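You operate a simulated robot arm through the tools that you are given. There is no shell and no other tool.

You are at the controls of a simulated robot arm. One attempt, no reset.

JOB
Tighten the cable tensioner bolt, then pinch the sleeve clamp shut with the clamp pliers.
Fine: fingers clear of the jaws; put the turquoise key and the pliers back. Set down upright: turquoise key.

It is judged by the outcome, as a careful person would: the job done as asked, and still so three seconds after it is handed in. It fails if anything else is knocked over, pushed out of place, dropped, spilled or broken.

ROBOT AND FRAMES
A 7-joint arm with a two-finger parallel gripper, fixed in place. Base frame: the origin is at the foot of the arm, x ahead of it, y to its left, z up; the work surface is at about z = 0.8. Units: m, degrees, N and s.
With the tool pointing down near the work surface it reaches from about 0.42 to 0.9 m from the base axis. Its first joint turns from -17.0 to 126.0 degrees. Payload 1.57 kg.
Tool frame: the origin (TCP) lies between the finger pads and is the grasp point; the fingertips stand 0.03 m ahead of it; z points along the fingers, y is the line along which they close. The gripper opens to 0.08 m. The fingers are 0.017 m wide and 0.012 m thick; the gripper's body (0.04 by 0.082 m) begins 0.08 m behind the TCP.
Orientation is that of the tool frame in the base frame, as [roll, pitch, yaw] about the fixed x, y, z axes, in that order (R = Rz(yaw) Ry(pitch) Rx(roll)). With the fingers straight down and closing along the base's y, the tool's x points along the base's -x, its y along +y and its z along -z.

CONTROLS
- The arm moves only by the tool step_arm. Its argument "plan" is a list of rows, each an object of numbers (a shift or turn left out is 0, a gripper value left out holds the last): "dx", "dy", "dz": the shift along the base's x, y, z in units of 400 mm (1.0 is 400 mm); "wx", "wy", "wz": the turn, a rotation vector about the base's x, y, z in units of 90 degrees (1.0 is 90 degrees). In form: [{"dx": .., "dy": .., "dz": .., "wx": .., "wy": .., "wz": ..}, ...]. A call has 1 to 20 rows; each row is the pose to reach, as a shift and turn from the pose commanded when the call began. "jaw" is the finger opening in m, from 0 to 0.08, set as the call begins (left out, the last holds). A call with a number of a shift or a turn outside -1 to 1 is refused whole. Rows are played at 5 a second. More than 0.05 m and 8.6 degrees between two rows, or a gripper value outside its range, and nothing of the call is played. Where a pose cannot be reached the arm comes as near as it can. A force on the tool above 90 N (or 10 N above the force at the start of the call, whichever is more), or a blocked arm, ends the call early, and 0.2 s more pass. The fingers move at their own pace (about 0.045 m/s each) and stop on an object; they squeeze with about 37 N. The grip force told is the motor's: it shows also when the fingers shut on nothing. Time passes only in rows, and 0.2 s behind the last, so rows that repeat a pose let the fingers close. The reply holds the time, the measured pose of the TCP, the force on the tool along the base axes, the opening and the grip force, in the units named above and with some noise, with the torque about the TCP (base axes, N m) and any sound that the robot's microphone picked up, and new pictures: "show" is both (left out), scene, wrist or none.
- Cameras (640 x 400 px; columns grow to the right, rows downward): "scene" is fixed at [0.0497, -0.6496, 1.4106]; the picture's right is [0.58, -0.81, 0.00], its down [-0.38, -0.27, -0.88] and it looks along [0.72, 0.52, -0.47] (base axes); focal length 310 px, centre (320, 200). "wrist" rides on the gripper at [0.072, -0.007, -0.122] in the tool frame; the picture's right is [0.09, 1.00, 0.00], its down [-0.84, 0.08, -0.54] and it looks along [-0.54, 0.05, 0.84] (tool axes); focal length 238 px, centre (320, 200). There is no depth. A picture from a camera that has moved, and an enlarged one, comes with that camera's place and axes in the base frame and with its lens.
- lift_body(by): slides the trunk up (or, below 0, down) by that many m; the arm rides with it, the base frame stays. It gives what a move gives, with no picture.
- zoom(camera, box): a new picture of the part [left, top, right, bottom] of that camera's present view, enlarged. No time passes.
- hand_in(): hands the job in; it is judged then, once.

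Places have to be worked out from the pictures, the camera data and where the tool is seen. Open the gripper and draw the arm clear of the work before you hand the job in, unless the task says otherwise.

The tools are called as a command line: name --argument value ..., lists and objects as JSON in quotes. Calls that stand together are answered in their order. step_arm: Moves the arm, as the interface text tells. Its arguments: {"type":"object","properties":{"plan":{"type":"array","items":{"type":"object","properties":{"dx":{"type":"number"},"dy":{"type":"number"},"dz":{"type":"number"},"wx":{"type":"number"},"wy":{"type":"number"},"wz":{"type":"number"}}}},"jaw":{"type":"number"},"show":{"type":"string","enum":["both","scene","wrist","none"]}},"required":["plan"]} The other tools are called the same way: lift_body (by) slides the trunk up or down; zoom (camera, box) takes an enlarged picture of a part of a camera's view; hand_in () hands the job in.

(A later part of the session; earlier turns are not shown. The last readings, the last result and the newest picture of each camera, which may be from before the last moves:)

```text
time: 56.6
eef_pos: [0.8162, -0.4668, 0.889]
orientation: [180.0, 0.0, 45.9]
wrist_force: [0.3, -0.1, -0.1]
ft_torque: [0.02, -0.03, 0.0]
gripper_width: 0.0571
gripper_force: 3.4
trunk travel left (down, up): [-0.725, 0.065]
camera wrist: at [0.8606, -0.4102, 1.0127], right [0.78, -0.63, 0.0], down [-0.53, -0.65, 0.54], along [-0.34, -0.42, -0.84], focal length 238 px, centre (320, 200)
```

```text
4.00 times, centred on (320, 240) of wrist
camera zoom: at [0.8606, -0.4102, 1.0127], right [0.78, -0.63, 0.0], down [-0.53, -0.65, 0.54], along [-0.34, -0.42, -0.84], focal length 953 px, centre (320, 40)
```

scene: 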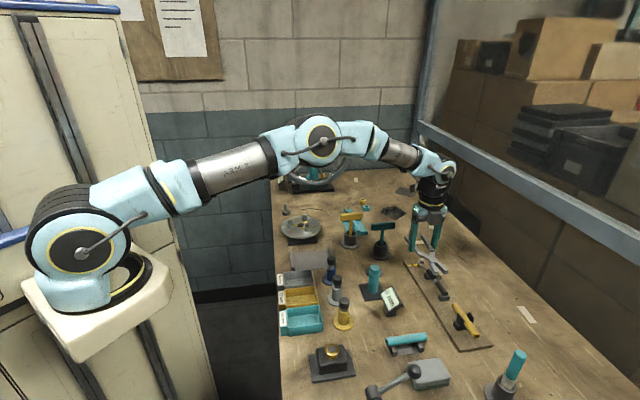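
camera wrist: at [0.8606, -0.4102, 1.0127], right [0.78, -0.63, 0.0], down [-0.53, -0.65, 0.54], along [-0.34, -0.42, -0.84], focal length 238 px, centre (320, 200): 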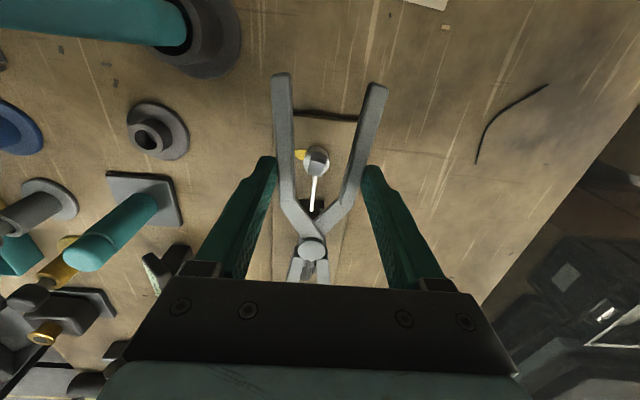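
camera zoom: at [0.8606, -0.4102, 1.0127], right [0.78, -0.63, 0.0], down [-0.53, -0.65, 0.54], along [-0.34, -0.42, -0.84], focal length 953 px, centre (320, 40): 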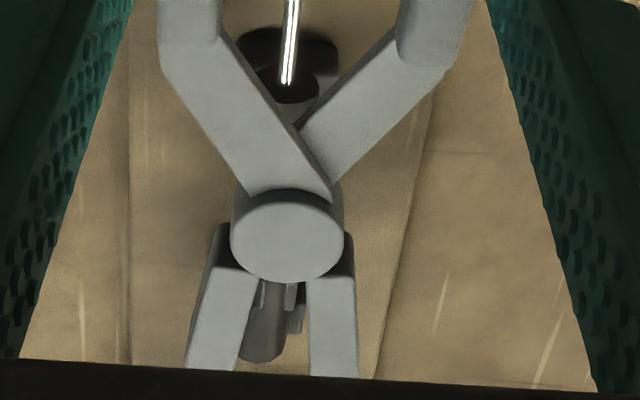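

Both views now show the ears centred between the open jaws, about 39 mm from the pivot. I'll descend 14 mm so the jaws straddle the ears just above the sleeve.

step_arm --plan '[{"dx": -0.0007, "dy": 0.0007, "dz": -0.005}, {"dx": -0.0007, "dy": 0.0007, "dz": -0.011}, {"dx": -0.0007, "dy": 0.0007, "dz": -0.017}, {"dx": -0.0007, "dy": 0.0007, "dz": -0.023}, {"dx": -0.0007, "dy": 0.0007, "dz": -0.029}, {"dx": -0.0007, "dy": 0.0007, "dz": -0.035}, {"dx": -0.0007, "dy": 0.0007, "dz": -0.035}]'

zoom --camera "scene" --box '[424, 256, 456, 286]'

zoom --camera "wrist" --box '[280, 190, 360, 290]'

```text
time: 58.2
eef_pos: [0.8162, -0.4665, 0.874]
orientation: [180.0, 0.0, 45.9]
wrist_force: [0.1, -0.6, -1.5]
ft_torque: [0.01, 0.01, 0.0]
gripper_width: 0.0532
gripper_force: 4.0
trunk travel left (down, up): [-0.725, 0.065]
camera wrist: at [0.8599, -0.41, 0.9975], right [0.78, -0.63, 0.0], down [-0.53, -0.65, 0.54], along [-0.34, -0.42, -0.84], focal length 238 px, centre (320, 200)
```

scene: 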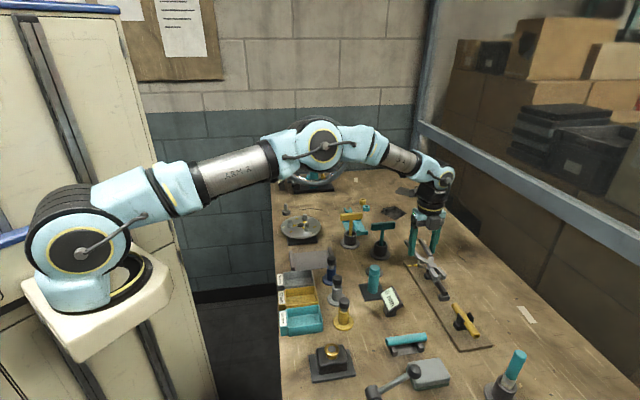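
wrist: 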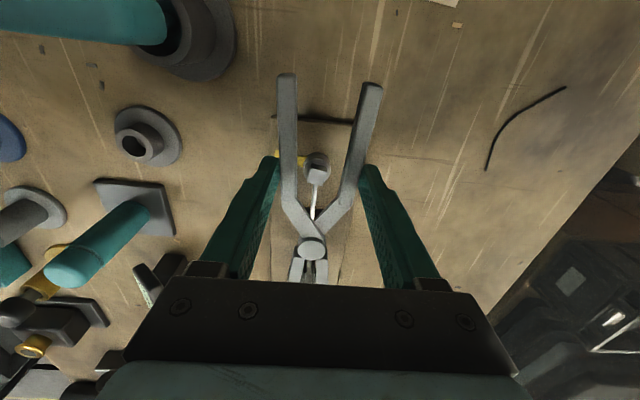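

```text
13.33 times, centred on (440, 271) of scene
camera zoom: at [0.0497, -0.6496, 1.4106], right [0.58, -0.81, 0.0], down [-0.38, -0.27, -0.88], along [0.72, 0.52, -0.47], focal length 4128 px, centre (-1280, -747)
```

zoom: 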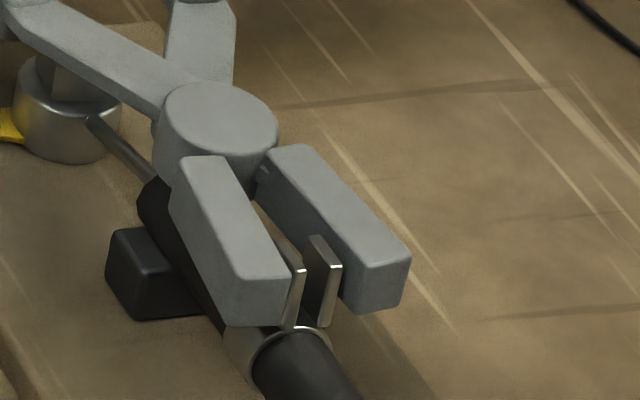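

```text
4.00 times, centred on (320, 240) of wrist
camera zoom: at [0.8599, -0.41, 0.9975], right [0.78, -0.63, 0.0], down [-0.53, -0.65, 0.54], along [-0.34, -0.42, -0.84], focal length 953 px, centre (320, 40)
```

zoom: 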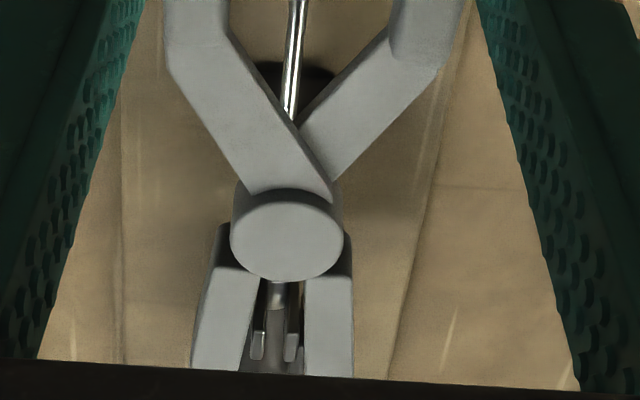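

The jaws straddle both ears with about 1.5 mm clearance on each side. I'll move 2.5 mm further along the sleeve so the ears sit deeper in the jaws, then begin squeezing in steps.

step_arm --plan '[{"dx": -0.0022, "dy": -0.0022}, {"dx": -0.0044, "dy": -0.0045}, {"dx": -0.0044, "dy": -0.0045}]' --show "none"

step_arm --plan '[{"dz": 0}, {"dz": 0}, {"dz": 0}, {"dz": 0}]' --jaw 0.046

zoom --camera "scene" --box '[424, 256, 456, 286]'

zoom --camera "wrist" --box '[280, 190, 360, 290]'

```text
time: 59.0
eef_pos: [0.813, -0.4687, 0.8746]
orientation: [-179.9, 0.0, 46.0]
wrist_force: [0.6, -0.3, 0.0]
ft_torque: [0.01, 0.02, 0.02]
gripper_width: 0.0569
gripper_force: 2.8
trunk travel left (down, up): [-0.725, 0.065]
```

```text
time: 60.0
eef_pos: [0.8148, -0.4679, 0.8744]
orientation: [-179.9, 0.0, 45.8]
wrist_force: [0.5, -0.1, 0.9]
ft_torque: [0.03, 0.0, 0.0]
gripper_width: 0.0516
gripper_force: 4.0
trunk travel left (down, up): [-0.725, 0.065]
camera wrist: at [0.8583, -0.4117, 0.9981], right [0.78, -0.63, 0.0], down [-0.53, -0.66, 0.54], along [-0.34, -0.42, -0.84], focal length 238 px, centre (320, 200)
```

scene: 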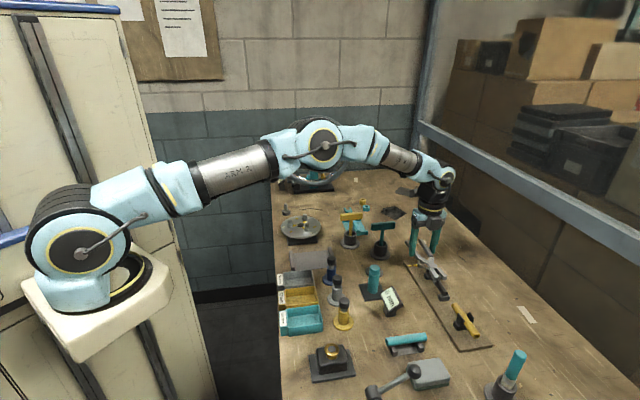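
wrist: 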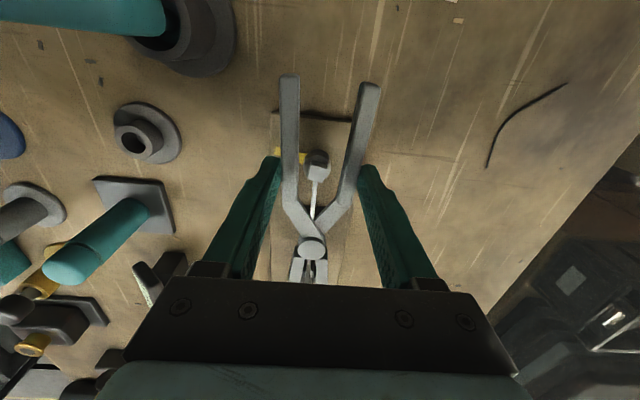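

```text
13.33 times, centred on (440, 271) of scene
camera zoom: at [0.0497, -0.6496, 1.4106], right [0.58, -0.81, 0.0], down [-0.38, -0.27, -0.88], along [0.72, 0.52, -0.47], focal length 4128 px, centre (-1280, -747)
```

zoom: 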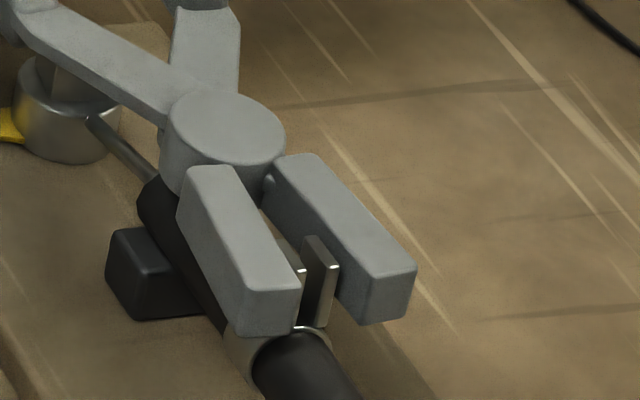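

```text
4.00 times, centred on (320, 240) of wrist
camera zoom: at [0.8583, -0.4117, 0.9981], right [0.78, -0.63, 0.0], down [-0.53, -0.66, 0.54], along [-0.34, -0.42, -0.84], focal length 953 px, centre (320, 40)
```

zoom: 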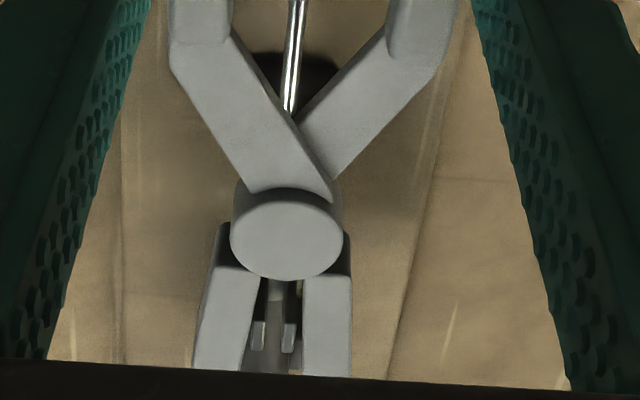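

The jaws are closing in on the ears, which now lie inside the jaw tips. I'll squeeze further.

step_arm --plan '[{"dz": 0}, {"dz": 0}, {"dz": 0}, {"dz": 0}, {"dz": 0}]' --jaw 0.036

zoom --camera "scene" --box '[424, 256, 456, 286]'

zoom --camera "wrist" --box '[280, 190, 360, 290]'

```text
time: 61.2
eef_pos: [0.8135, -0.4648, 0.875]
orientation: [-179.8, -0.1, 46.0]
wrist_force: [1.2, 13.7, 0.6]
ft_torque: [0.34, 0.02, -0.7]
gripper_width: 0.0389
gripper_force: 36.4
trunk travel left (down, up): [-0.725, 0.065]
camera wrist: at [0.8587, -0.4102, 0.9983], right [0.78, -0.63, 0.0], down [-0.53, -0.66, 0.54], along [-0.34, -0.42, -0.84], focal length 238 px, centre (320, 200)
```

scene: 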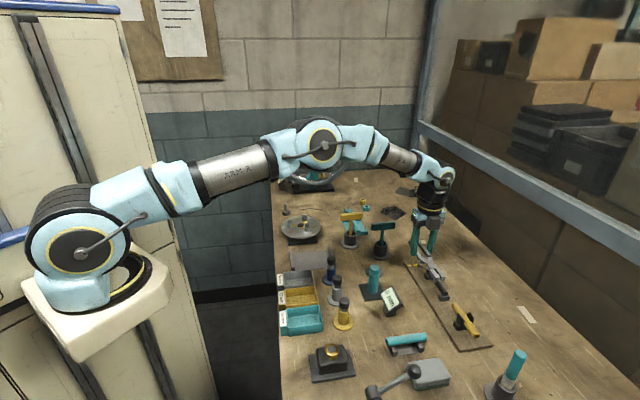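
wrist: 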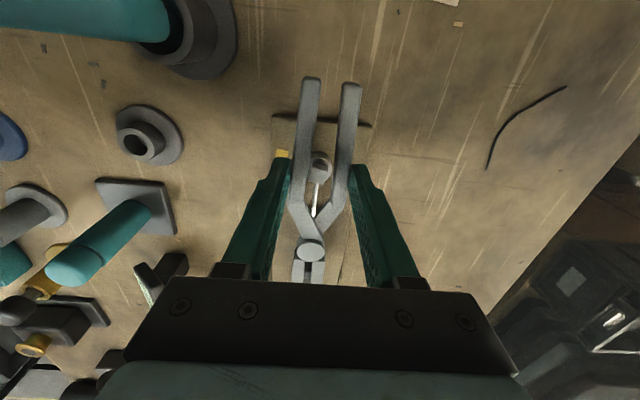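

```text
13.33 times, centred on (440, 271) of scene
camera zoom: at [0.0497, -0.6496, 1.4106], right [0.58, -0.81, 0.0], down [-0.38, -0.27, -0.88], along [0.72, 0.52, -0.47], focal length 4128 px, centre (-1280, -747)
```

zoom: 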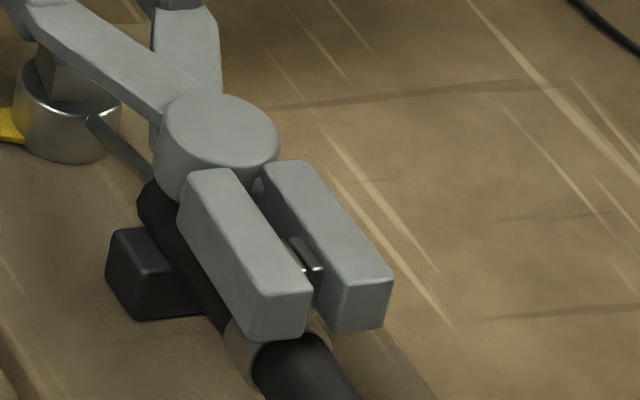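

```text
4.00 times, centred on (320, 240) of wrist
camera zoom: at [0.8587, -0.4102, 0.9983], right [0.78, -0.63, 0.0], down [-0.53, -0.66, 0.54], along [-0.34, -0.42, -0.84], focal length 953 px, centre (320, 40)
```

zoom: 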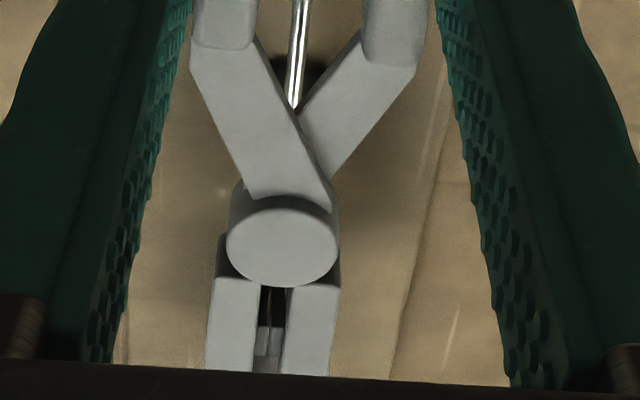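

The grip has risen to its full 36 N at 38.9 mm, with the ears squeezed between the jaws. I'll zoom to see whether the ears are fully together.

zoom --camera "scene" --box '[432, 266, 448, 282]'

zoom --camera "wrist" --box '[295, 255, 335, 287]'

```text
16.00 times, centred on (440, 274) of scene
camera zoom: at [0.0497, -0.6496, 1.4106], right [0.58, -0.81, 0.0], down [-0.38, -0.27, -0.88], along [0.72, 0.52, -0.47], focal length 4954 px, centre (-1600, -984)
```

zoom: 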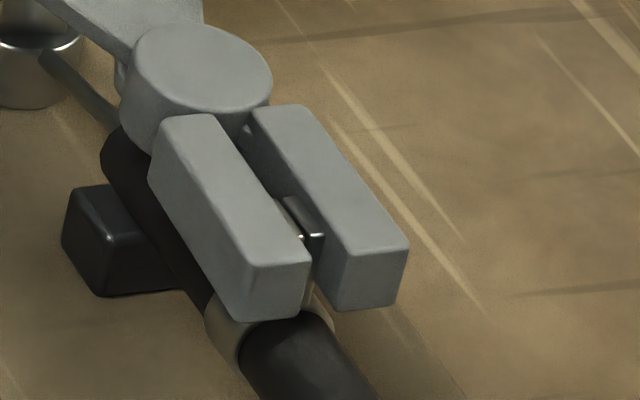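

```text
12.50 times, centred on (315, 271) of wrist
camera zoom: at [0.8587, -0.4102, 0.9983], right [0.78, -0.63, 0.0], down [-0.53, -0.66, 0.54], along [-0.34, -0.42, -0.84], focal length 2979 px, centre (382, -688)
```

zoom: 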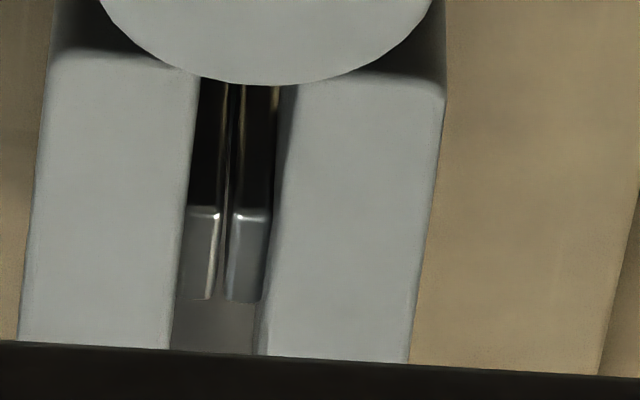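

The ears are almost touching, with under 1 mm between them. I'll command full squeeze and hold to finish the pinch.

step_arm --plan '[{"dz": 0}, {"dz": 0}, {"dz": 0}, {"dz": 0}, {"dz": 0}]' --jaw 0.025

zoom --camera "scene" --box '[432, 266, 448, 282]'

zoom --camera "wrist" --box '[295, 255, 335, 287]'

```text
time: 62.4
eef_pos: [0.8157, -0.4672, 0.8741]
orientation: [-179.9, -0.1, 45.9]
wrist_force: [5.3, 16.8, -1.2]
ft_torque: [0.54, -0.24, -0.38]
gripper_width: 0.0391
gripper_force: 36.9
trunk travel left (down, up): [-0.725, 0.065]
camera wrist: at [0.8589, -0.4105, 0.9983], right [0.78, -0.63, 0.0], down [-0.53, -0.66, 0.54], along [-0.34, -0.42, -0.84], focal length 238 px, centre (320, 200)
```

scene: 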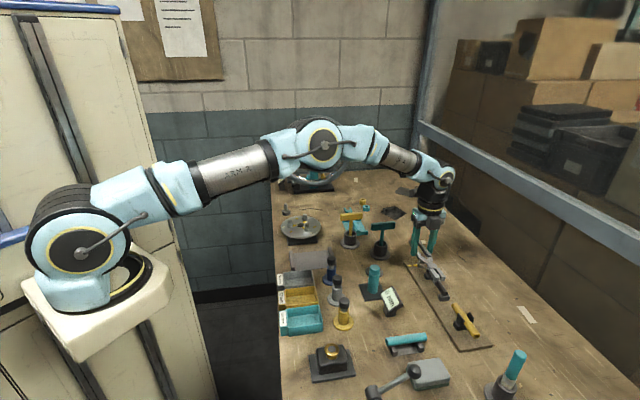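
wrist: 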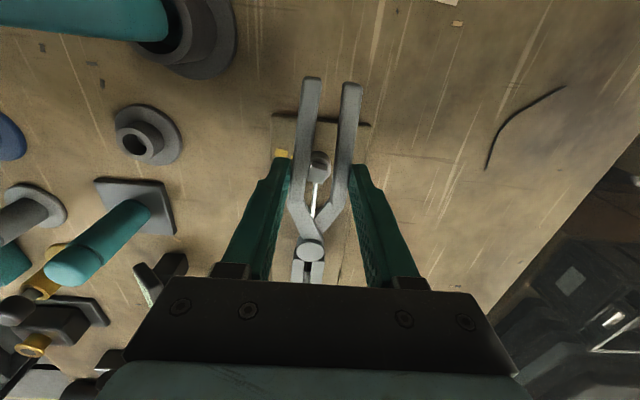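

```text
16.00 times, centred on (440, 274) of scene
camera zoom: at [0.0497, -0.6496, 1.4106], right [0.58, -0.81, 0.0], down [-0.38, -0.27, -0.88], along [0.72, 0.52, -0.47], focal length 4954 px, centre (-1600, -984)
```

zoom: 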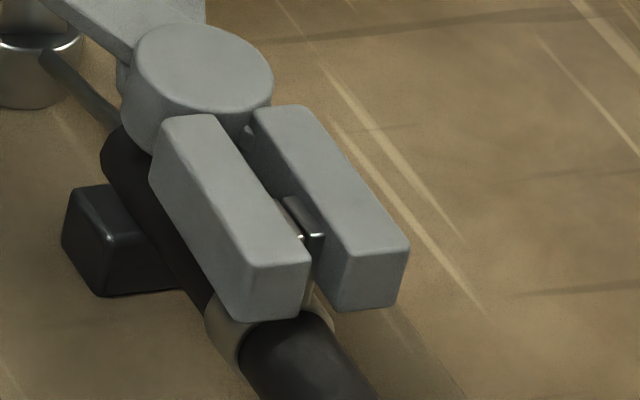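

```text
12.50 times, centred on (315, 271) of wrist
camera zoom: at [0.8589, -0.4105, 0.9983], right [0.78, -0.63, 0.0], down [-0.53, -0.66, 0.54], along [-0.34, -0.42, -0.84], focal length 2979 px, centre (382, -688)
```

zoom: 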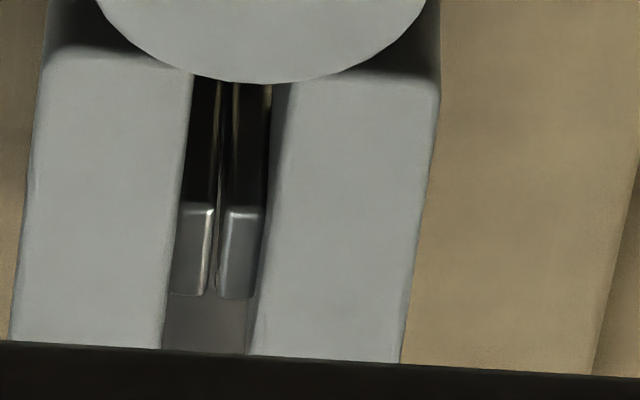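

Full force is applied and the ears no longer move: they are pinched shut. I'll ease the grip in steps so the jaws open while keeping hold of the pliers.

step_arm --plan '[{"dz": 0}, {"dz": 0}, {"dz": 0}]' --jaw 0.042 --show "none"

step_arm --plan '[{"dz": 0}, {"dz": 0}, {"dz": 0}]' --jaw 0.048

zoom --camera "scene" --box '[432, 264, 448, 284]'

zoom --camera "wrist" --box '[285, 235, 345, 287]'

```text
time: 63.2
eef_pos: [0.8138, -0.4683, 0.875]
orientation: [-180.0, 0.0, 45.9]
wrist_force: [1.4, -1.4, -1.1]
ft_torque: [-0.07, -0.05, 0.17]
gripper_width: 0.0422
gripper_force: 6.9
trunk travel left (down, up): [-0.725, 0.065]
```

```text
time: 64.0
eef_pos: [0.8135, -0.4671, 0.8756]
orientation: [179.9, 0.1, 45.8]
wrist_force: [0.0, 0.4, 0.0]
ft_torque: [0.0, -0.02, 0.0]
gripper_width: 0.053
gripper_force: 4.1
trunk travel left (down, up): [-0.725, 0.065]
camera wrist: at [0.8583, -0.4117, 0.9981], right [0.78, -0.63, 0.0], down [-0.53, -0.66, 0.54], along [-0.34, -0.42, -0.84], focal length 238 px, centre (320, 200)
```

scene: 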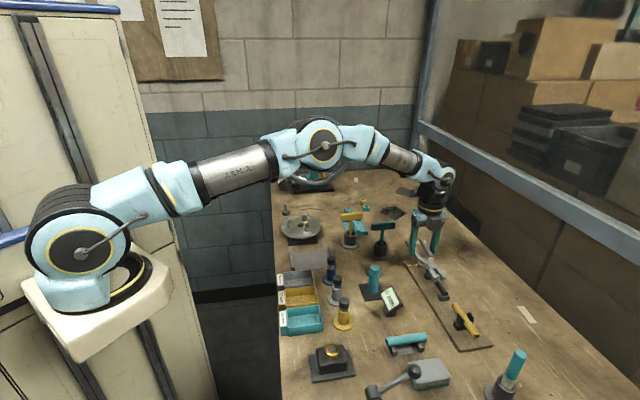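
wrist: 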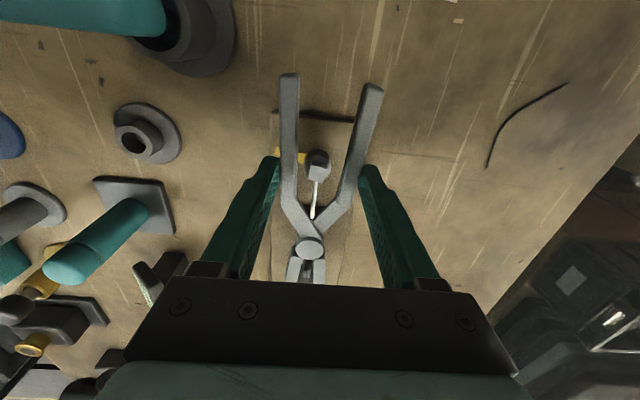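

```text
16.00 times, centred on (440, 274) of scene
camera zoom: at [0.0497, -0.6496, 1.4106], right [0.58, -0.81, 0.0], down [-0.38, -0.27, -0.88], along [0.72, 0.52, -0.47], focal length 4954 px, centre (-1600, -984)
```

zoom: 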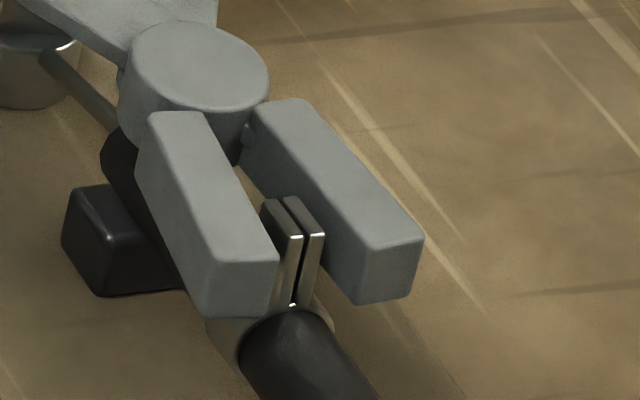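

```text
7.69 times, centred on (315, 261) of wrist
camera zoom: at [0.8583, -0.4117, 0.9981], right [0.78, -0.63, 0.0], down [-0.53, -0.66, 0.54], along [-0.34, -0.42, -0.84], focal length 1834 px, centre (358, -269)
```

zoom: 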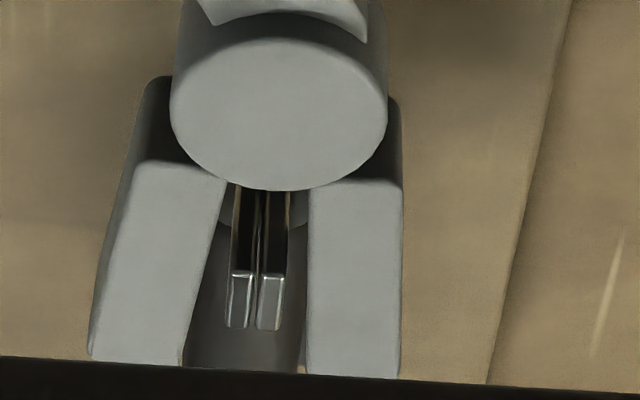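

The ears stay shut after release. I'll lift the pliers straight up off the clamp, slowly at first.

step_arm --plan '[{"dz": 0.01}, {"dz": 0.025}, {"dz": 0.045}, {"dz": 0.08}, {"dz": 0.13}, {"dz": 0.18}, {"dz": 0.23}, {"dz": 0.275}, {"dz": 0.275}]' --jaw 0.05

zoom --camera "scene" --box '[410, 220, 460, 290]'

zoom --camera "wrist" --box '[240, 60, 400, 290]'

```text
time: 66.0
eef_pos: [0.815, -0.4669, 0.9851]
orientation: [180.0, 0.0, 45.8]
wrist_force: [0.0, 0.0, -0.9]
ft_torque: [0.01, 0.02, -0.02]
gripper_width: 0.0545
gripper_force: 3.7
trunk travel left (down, up): [-0.725, 0.065]
camera wrist: at [0.8592, -0.4109, 1.1079], right [0.78, -0.63, 0.0], down [-0.53, -0.66, 0.54], along [-0.34, -0.42, -0.84], focal length 238 px, centre (320, 200)
```

scene: 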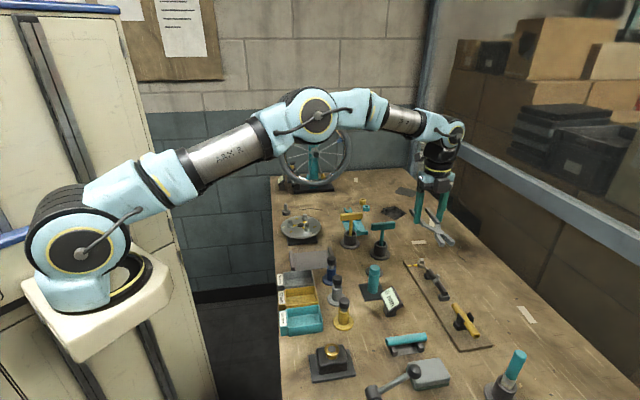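
wrist: 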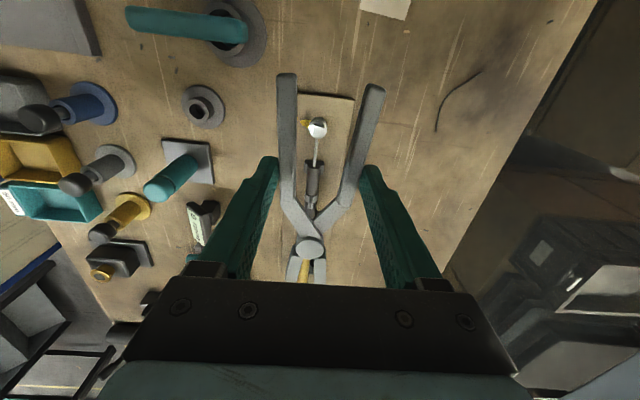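

```text
5.71 times, centred on (435, 255) of scene
camera zoom: at [0.0497, -0.6496, 1.4106], right [0.58, -0.81, 0.0], down [-0.38, -0.27, -0.88], along [0.72, 0.52, -0.47], focal length 1769 px, centre (-337, -114)
```

zoom: 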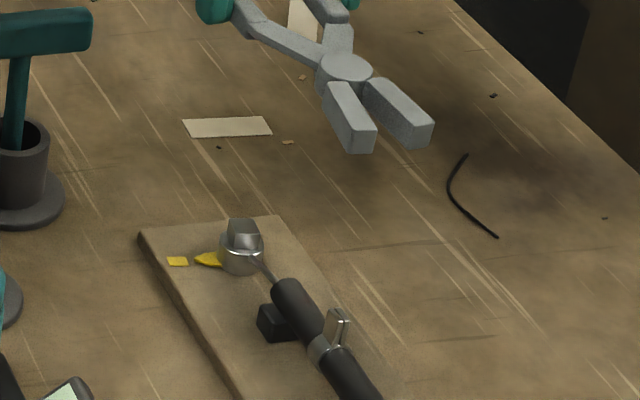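

```text
1.74 times, centred on (320, 175) of wrist
camera zoom: at [0.8592, -0.4109, 1.1079], right [0.78, -0.63, 0.0], down [-0.53, -0.66, 0.54], along [-0.34, -0.42, -0.84], focal length 414 px, centre (320, 244)
```

zoom: 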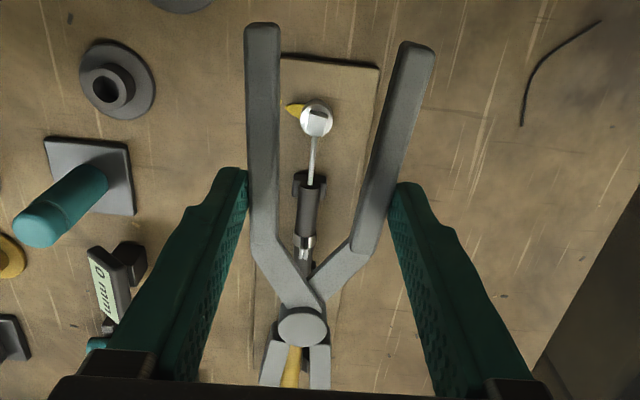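

The clamp ears are together and the pliers hang level in the grip, turned by only about 1°. I'll carry them back over their tray along the reverse path.

step_arm --plan '[{"dx": -0.0085, "dy": 0.0141, "wz": 0.02}, {"dx": -0.0256, "dy": 0.0423, "wz": 0.06}, {"dx": -0.0513, "dy": 0.0846, "wz": 0.12}, {"dx": -0.0769, "dy": 0.1269, "wz": 0.18}, {"dx": -0.1026, "dy": 0.1692, "wz": 0.24}, {"dx": -0.1282, "dy": 0.2114, "wz": 0.3}, {"dx": -0.1538, "dy": 0.2537, "wz": 0.36}, {"dx": -0.1795, "dy": 0.296, "wz": 0.42}, {"dx": -0.2051, "dy": 0.3383, "wz": 0.48}, {"dx": -0.2307, "dy": 0.3806, "wz": 0.54}, {"dx": -0.2564, "dy": 0.4229, "wz": 0.6}, {"dx": -0.282, "dy": 0.4652, "wz": 0.66}, {"dx": -0.3077, "dy": 0.5075, "wz": 0.72}, {"dx": -0.3333, "dy": 0.5497, "wz": 0.78}, {"dx": -0.3589, "dy": 0.592, "wz": 0.84}, {"dx": -0.3846, "dy": 0.6343, "wz": 0.9}, {"dx": -0.4059, "dy": 0.6696, "wz": 0.95}, {"dx": -0.4188, "dy": 0.6907, "wz": 0.98}, {"dx": -0.4273, "dy": 0.7048, "wz": 1.0}, {"dx": -0.4273, "dy": 0.7048, "wz": 1.0}]'

zoom --camera "wrist" --box '[240, 40, 400, 290]'

zoom --camera "scene" --box '[270, 180, 370, 280]'

zoom --camera "scene" --box '[404, 250, 460, 300]'

```text
time: 70.2
eef_pos: [0.642, -0.1859, 0.985]
orientation: [-180.0, 0.1, 135.9]
wrist_force: [0.0, 1.1, -1.5]
ft_torque: [0.06, -0.03, -0.04]
gripper_width: 0.0545
gripper_force: 4.1
trunk travel left (down, up): [-0.725, 0.065]
camera wrist: at [0.5861, -0.1408, 1.1083], right [0.63, 0.78, 0.0], down [0.66, -0.53, 0.54], along [0.42, -0.34, -0.84], focal length 238 px, centre (320, 200)
```

scene: 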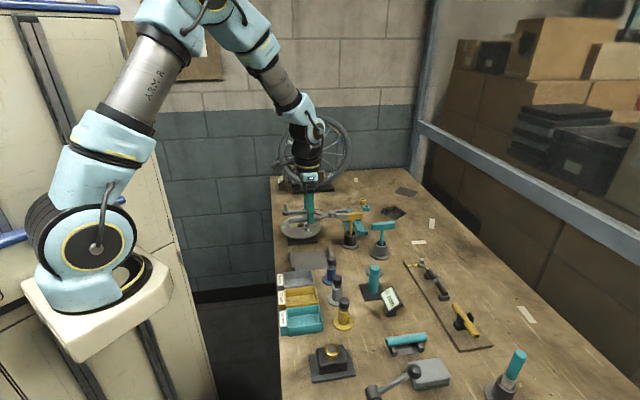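
wrist: 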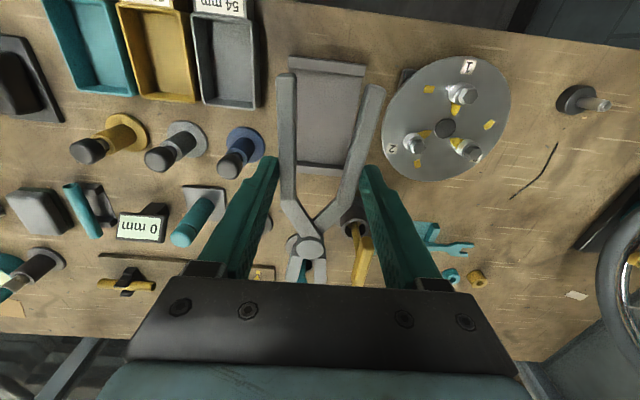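

```text
1.60 times, centred on (320, 165) of wrist
camera zoom: at [0.5861, -0.1408, 1.1083], right [0.63, 0.78, 0.0], down [0.66, -0.53, 0.54], along [0.42, -0.34, -0.84], focal length 381 px, centre (320, 256)
```

zoom: 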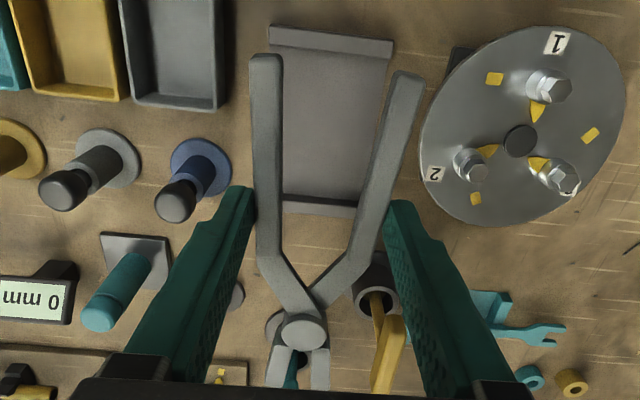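

```text
4.00 times, centred on (320, 230) of scene
camera zoom: at [0.0497, -0.6496, 1.4106], right [0.58, -0.81, 0.0], down [-0.38, -0.27, -0.88], along [0.72, 0.52, -0.47], focal length 1238 px, centre (320, 80)
```

zoom: 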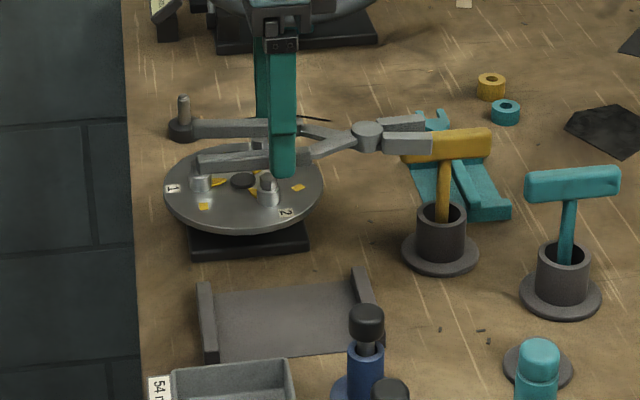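

```text
8.00 times, centred on (432, 275) of scene
camera zoom: at [0.0497, -0.6496, 1.4106], right [0.58, -0.81, 0.0], down [-0.38, -0.27, -0.88], along [0.72, 0.52, -0.47], focal length 2477 px, centre (-576, -400)
```

zoom: 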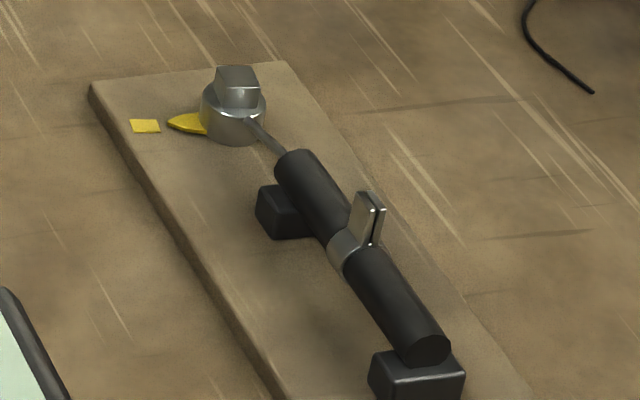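

The clamp is shut, the pointer is on the mark, and the pliers are over the tray. I'll take the same zoom as when they were lifted to compare tray alignment.

zoom --camera "wrist" --box '[220, 60, 420, 290]'

```text
1.74 times, centred on (320, 175) of wrist
camera zoom: at [0.5861, -0.1408, 1.1083], right [0.63, 0.78, 0.0], down [0.66, -0.53, 0.54], along [0.42, -0.34, -0.84], focal length 414 px, centre (320, 244)
```

zoom: 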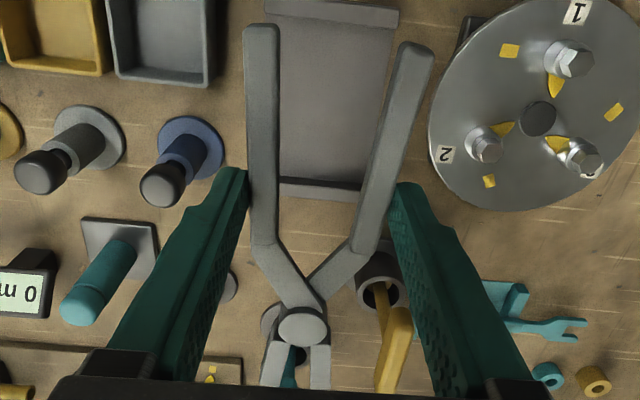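

The alignment with the tray matches the lift-off picture. I'll correct the 0.9° yaw and lower to about 15 mm above the resting height.

step_arm --plan '[{"wz": 0.0094, "dz": -0.02}, {"wz": 0.0094, "dz": -0.06}, {"wz": 0.0094, "dz": -0.11}, {"wz": 0.0094, "dz": -0.16}, {"wz": 0.0094, "dz": -0.21}, {"wz": 0.0094, "dz": -0.26}, {"wz": 0.0094, "dz": -0.3}, {"wz": 0.0094, "dz": -0.32}, {"wz": 0.0094, "dz": -0.32}]'

zoom --camera "wrist" --box '[220, 60, 420, 280]'

zoom --camera "scene" --box '[280, 230, 360, 290]'

```text
time: 72.2
eef_pos: [0.6446, -0.1872, 0.857]
orientation: [-179.9, 0.0, 136.8]
wrist_force: [0.5, -0.7, -1.4]
ft_torque: [0.01, 0.0, 0.01]
gripper_width: 0.0504
gripper_force: 3.9
trunk travel left (down, up): [-0.725, 0.065]
camera wrist: at [0.5856, -0.1423, 0.9804], right [0.62, 0.79, 0.0], down [0.66, -0.52, 0.54], along [0.43, -0.33, -0.84], focal length 238 px, centre (320, 200)
```

scene: 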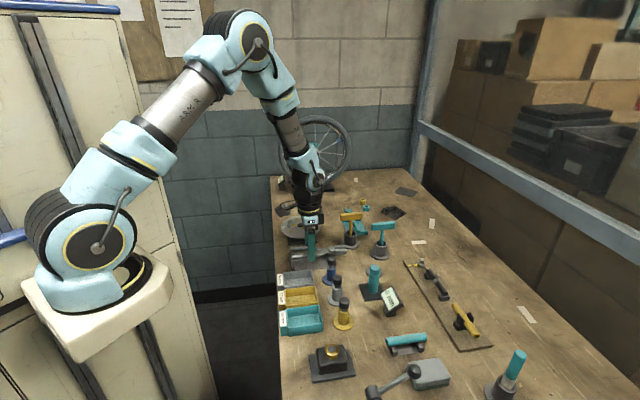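
wrist: 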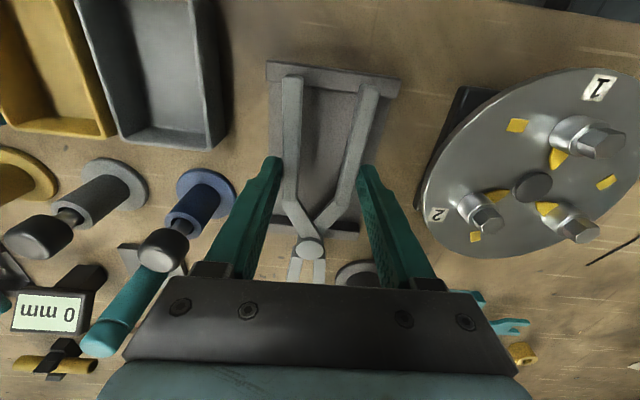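

```text
1.82 times, centred on (320, 170) of wrist
camera zoom: at [0.5856, -0.1423, 0.9804], right [0.62, 0.79, 0.0], down [0.66, -0.52, 0.54], along [0.43, -0.33, -0.84], focal length 433 px, centre (320, 254)
```

zoom: 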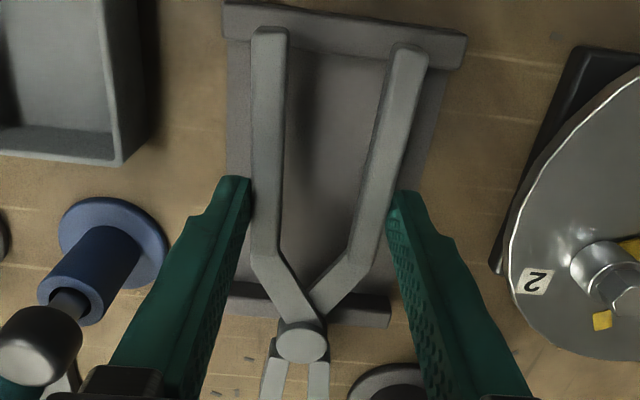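

```text
6.67 times, centred on (320, 260) of scene
camera zoom: at [0.0497, -0.6496, 1.4106], right [0.58, -0.81, 0.0], down [-0.38, -0.27, -0.88], along [0.72, 0.52, -0.47], focal length 2064 px, centre (320, -200)
```

zoom: 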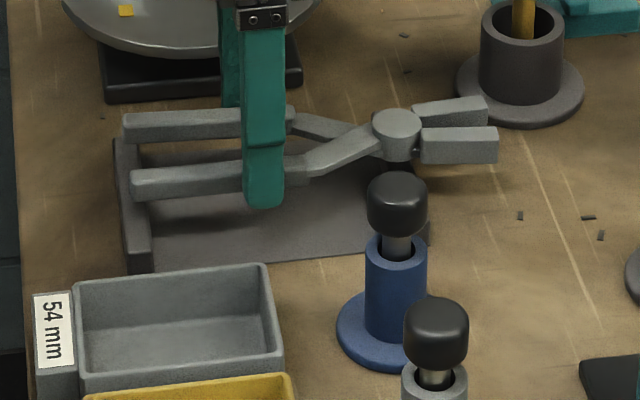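

The pliers slid about 2–3 mm forward in the grip and dip slightly at the nose. I'll shift back by that amount and lower gently, letting the tray rail level them.

step_arm --plan '[{"dx": -0.004, "dy": 0.0065, "dz": 0}, {"dx": -0.004, "dy": 0.0065, "dz": -0.008}, {"dx": -0.004, "dy": 0.0065, "dz": -0.015}, {"dx": -0.004, "dy": 0.0065, "dz": -0.022}, {"dx": -0.004, "dy": 0.0065, "dz": -0.022}]' --show "scene"

zoom --camera "scene" --box '[280, 230, 360, 290]'

```text
time: 73.4
eef_pos: [0.6409, -0.1837, 0.8483]
orientation: [-180.0, -0.1, 136.9]
wrist_force: [-0.3, 0.6, -2.0]
ft_torque: [0.03, 0.01, -0.01]
gripper_width: 0.0505
gripper_force: 3.8
trunk travel left (down, up): [-0.725, 0.065]
```

scene: 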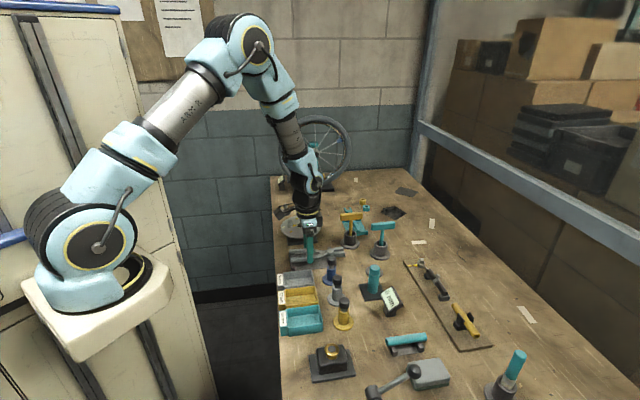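

```text
6.67 times, centred on (320, 260) of scene
camera zoom: at [0.0497, -0.6496, 1.4106], right [0.58, -0.81, 0.0], down [-0.38, -0.27, -0.88], along [0.72, 0.52, -0.47], focal length 2064 px, centre (320, -200)
```

zoom: 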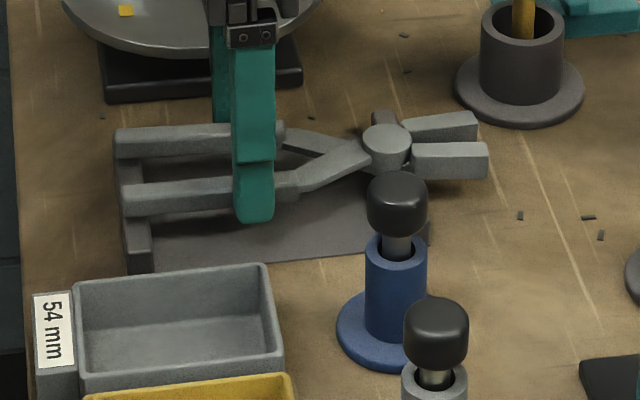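

The pliers now match the original position within about 2 mm. I'll move 1.5 mm forward and continue lowering to rest height in small steps.

step_arm --plan '[{"dx": 0.0027, "dy": -0.0027, "dz": 0}, {"dx": 0.0027, "dy": -0.0027, "dz": -0.004}, {"dx": 0.0027, "dy": -0.0027, "dz": -0.008}, {"dx": 0.0027, "dy": -0.0027, "dz": -0.012}, {"dx": 0.0027, "dy": -0.0027, "dz": -0.0145}, {"dx": 0.0027, "dy": -0.0027, "dz": -0.0145}]' --show "scene"

zoom --camera "scene" --box '[280, 230, 360, 290]'

```text
time: 74.8
eef_pos: [0.6419, -0.1838, 0.843]
orientation: [179.9, -0.1, 136.8]
wrist_force: [0.2, -0.5, 2.7]
ft_torque: [0.03, 0.01, 0.01]
gripper_width: 0.0537
gripper_force: 3.0
trunk travel left (down, up): [-0.725, 0.065]
```

scene: 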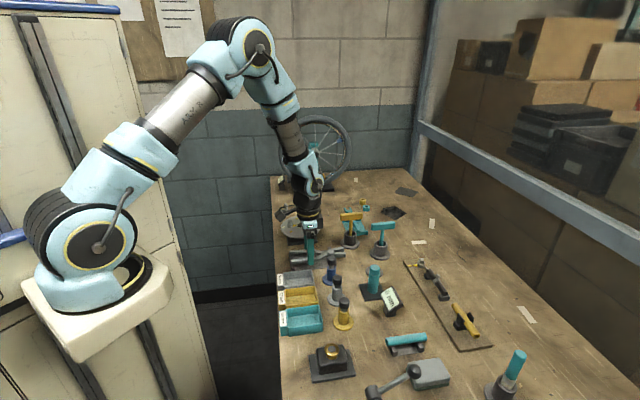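

```text
6.67 times, centred on (320, 260) of scene
camera zoom: at [0.0497, -0.6496, 1.4106], right [0.58, -0.81, 0.0], down [-0.38, -0.27, -0.88], along [0.72, 0.52, -0.47], focal length 2064 px, centre (320, -200)
```

zoom: 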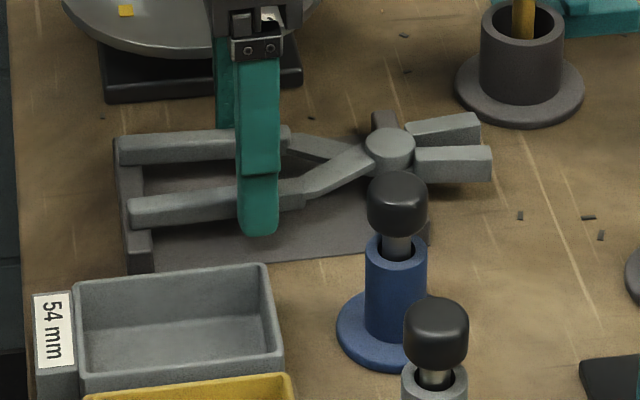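

Contact with the tray is felt (+2.7 N) and the pliers look level on both rails. I'll lower half a millimetre and open the fingers.

step_arm --plan '[{"dz": -0.0015}, {"dz": -0.0015}]' --show "none"

step_arm --plan '[{"dz": 0}, {"dz": 0}, {"dz": 0}]' --jaw 0.06 --show "none"

step_arm --plan '[{"dz": 0}, {"dz": 0}, {"dz": 0}, {"dz": 0}]' --jaw 0.08

zoom --camera "scene" --box '[285, 240, 350, 280]'

zoom --camera "wrist" --box '[220, 60, 420, 280]'

```text
time: 75.4
eef_pos: [0.6421, -0.1843, 0.8414]
orientation: [-180.0, -0.1, 136.7]
wrist_force: [0.1, 0.5, 2.6]
ft_torque: [0.06, 0.07, 0.0]
gripper_width: 0.0543
gripper_force: 4.5
trunk travel left (down, up): [-0.725, 0.065]
```

```text
time: 76.2
eef_pos: [0.6419, -0.184, 0.8428]
orientation: [179.9, -0.1, 136.8]
wrist_force: [0.2, -0.7, 1.2]
ft_torque: [0.02, 0.02, 0.02]
gripper_width: 0.0599
gripper_force: 0.0
trunk travel left (down, up): [-0.725, 0.065]
```

```text
time: 77.2
eef_pos: [0.6421, -0.1836, 0.8428]
orientation: [-180.0, 0.0, 136.9]
wrist_force: [-0.2, -0.4, 0.4]
ft_torque: [-0.01, 0.0, 0.01]
gripper_width: 0.08
gripper_force: 0.0
trunk travel left (down, up): [-0.725, 0.065]
camera wrist: at [0.5848, -0.1399, 0.9653], right [0.62, 0.79, 0.0], down [0.66, -0.52, 0.54], along [0.43, -0.33, -0.84], focal length 238 px, centre (320, 200)
```

scene: 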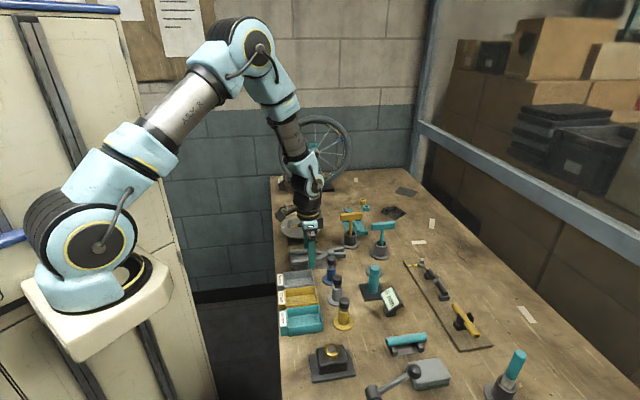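
wrist: 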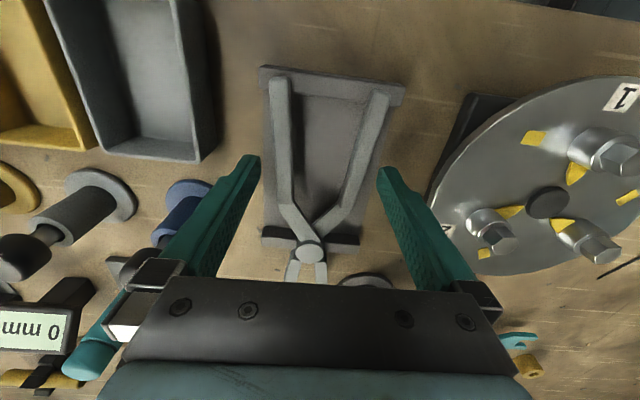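

```text
9.85 times, centred on (318, 260) of scene
camera zoom: at [0.0497, -0.6496, 1.4106], right [0.58, -0.81, 0.0], down [-0.38, -0.27, -0.88], along [0.72, 0.52, -0.47], focal length 3048 px, centre (345, -391)
```

zoom: 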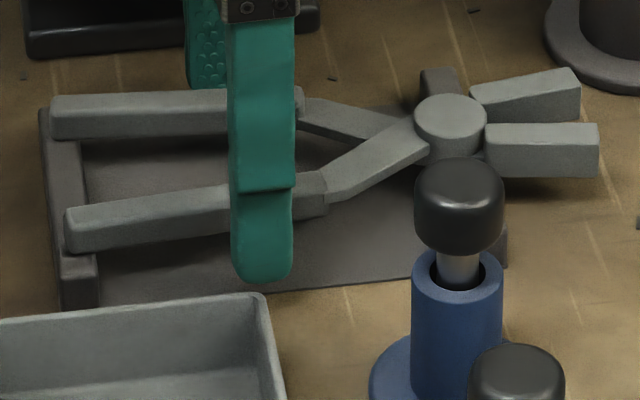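

```text
1.82 times, centred on (320, 170) of wrist
camera zoom: at [0.5848, -0.1399, 0.9653], right [0.62, 0.79, 0.0], down [0.66, -0.52, 0.54], along [0.43, -0.33, -0.84], focal length 433 px, centre (320, 254)
```

zoom: 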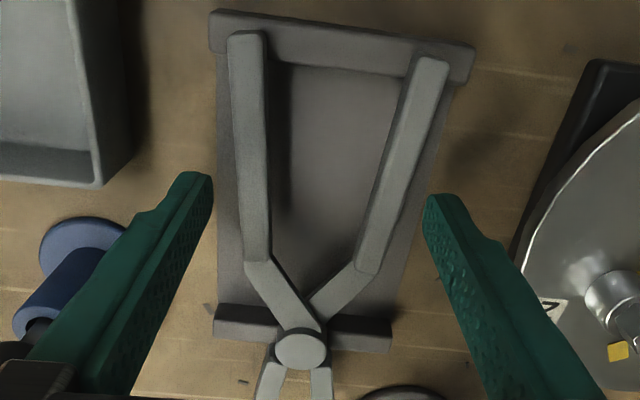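

The pliers are back on both tray rails, within about 2 mm of where they were. I'll lift straight up, clear of them.

step_arm --plan '[{"dz": 0.03}, {"dz": 0.08}, {"dz": 0.15}, {"dz": 0.25}, {"dz": 0.35}, {"dz": 0.45}, {"dz": 0.45}]'

zoom --camera "scene" --box '[285, 240, 350, 280]'

zoom --camera "wrist" --box '[220, 40, 420, 240]'

```text
time: 78.8
eef_pos: [0.6432, -0.1835, 1.0217]
orientation: [180.0, 0.1, 136.7]
wrist_force: [0.0, 0.0, -0.3]
ft_torque: [0.02, -0.02, -0.01]
gripper_width: 0.0799
gripper_force: 0.0
trunk travel left (down, up): [-0.725, 0.065]
camera wrist: at [0.5851, -0.1389, 1.1461], right [0.62, 0.79, 0.0], down [0.66, -0.52, 0.54], along [0.43, -0.33, -0.84], focal length 238 px, centre (320, 200)
```

scene: 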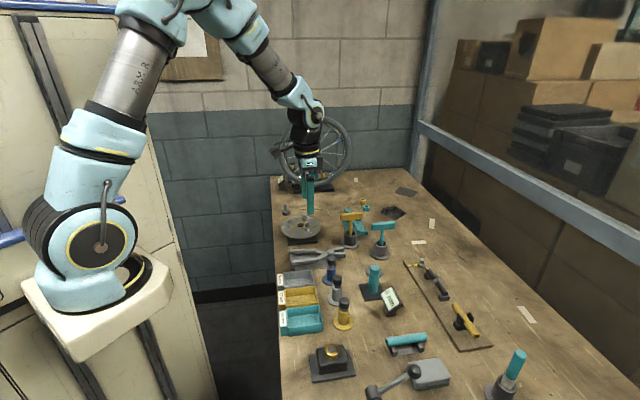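
wrist: 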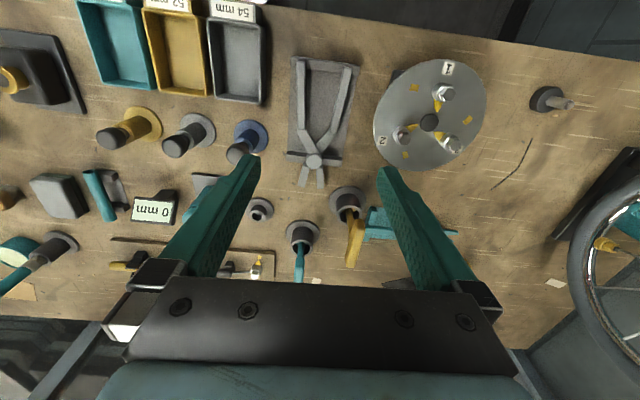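

```text
9.85 times, centred on (318, 260) of scene
camera zoom: at [0.0497, -0.6496, 1.4106], right [0.58, -0.81, 0.0], down [-0.38, -0.27, -0.88], along [0.72, 0.52, -0.47], focal length 3048 px, centre (345, -391)
```

zoom: 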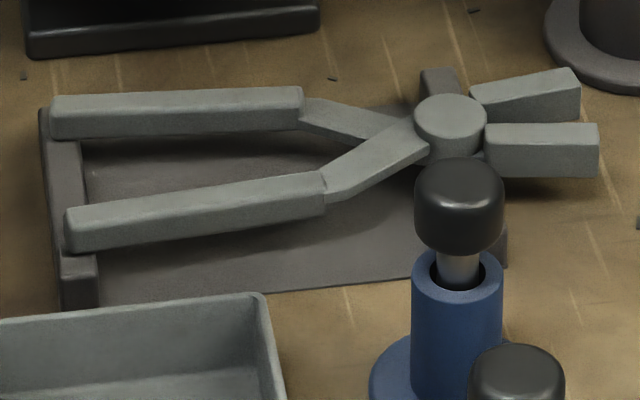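

```text
2.00 times, centred on (320, 140) of wrist
camera zoom: at [0.5851, -0.1389, 1.1461], right [0.62, 0.79, 0.0], down [0.66, -0.52, 0.54], along [0.43, -0.33, -0.84], focal length 477 px, centre (320, 320)
```

zoom: 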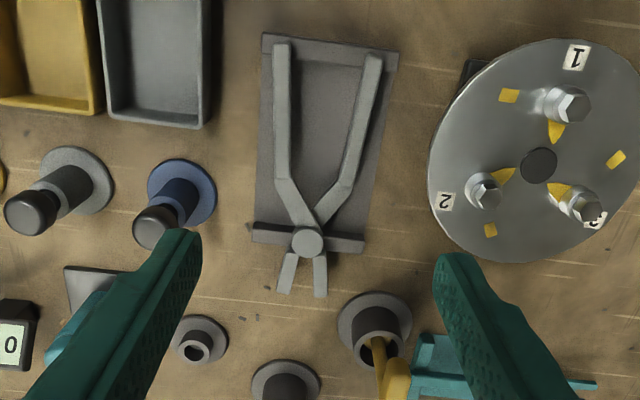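

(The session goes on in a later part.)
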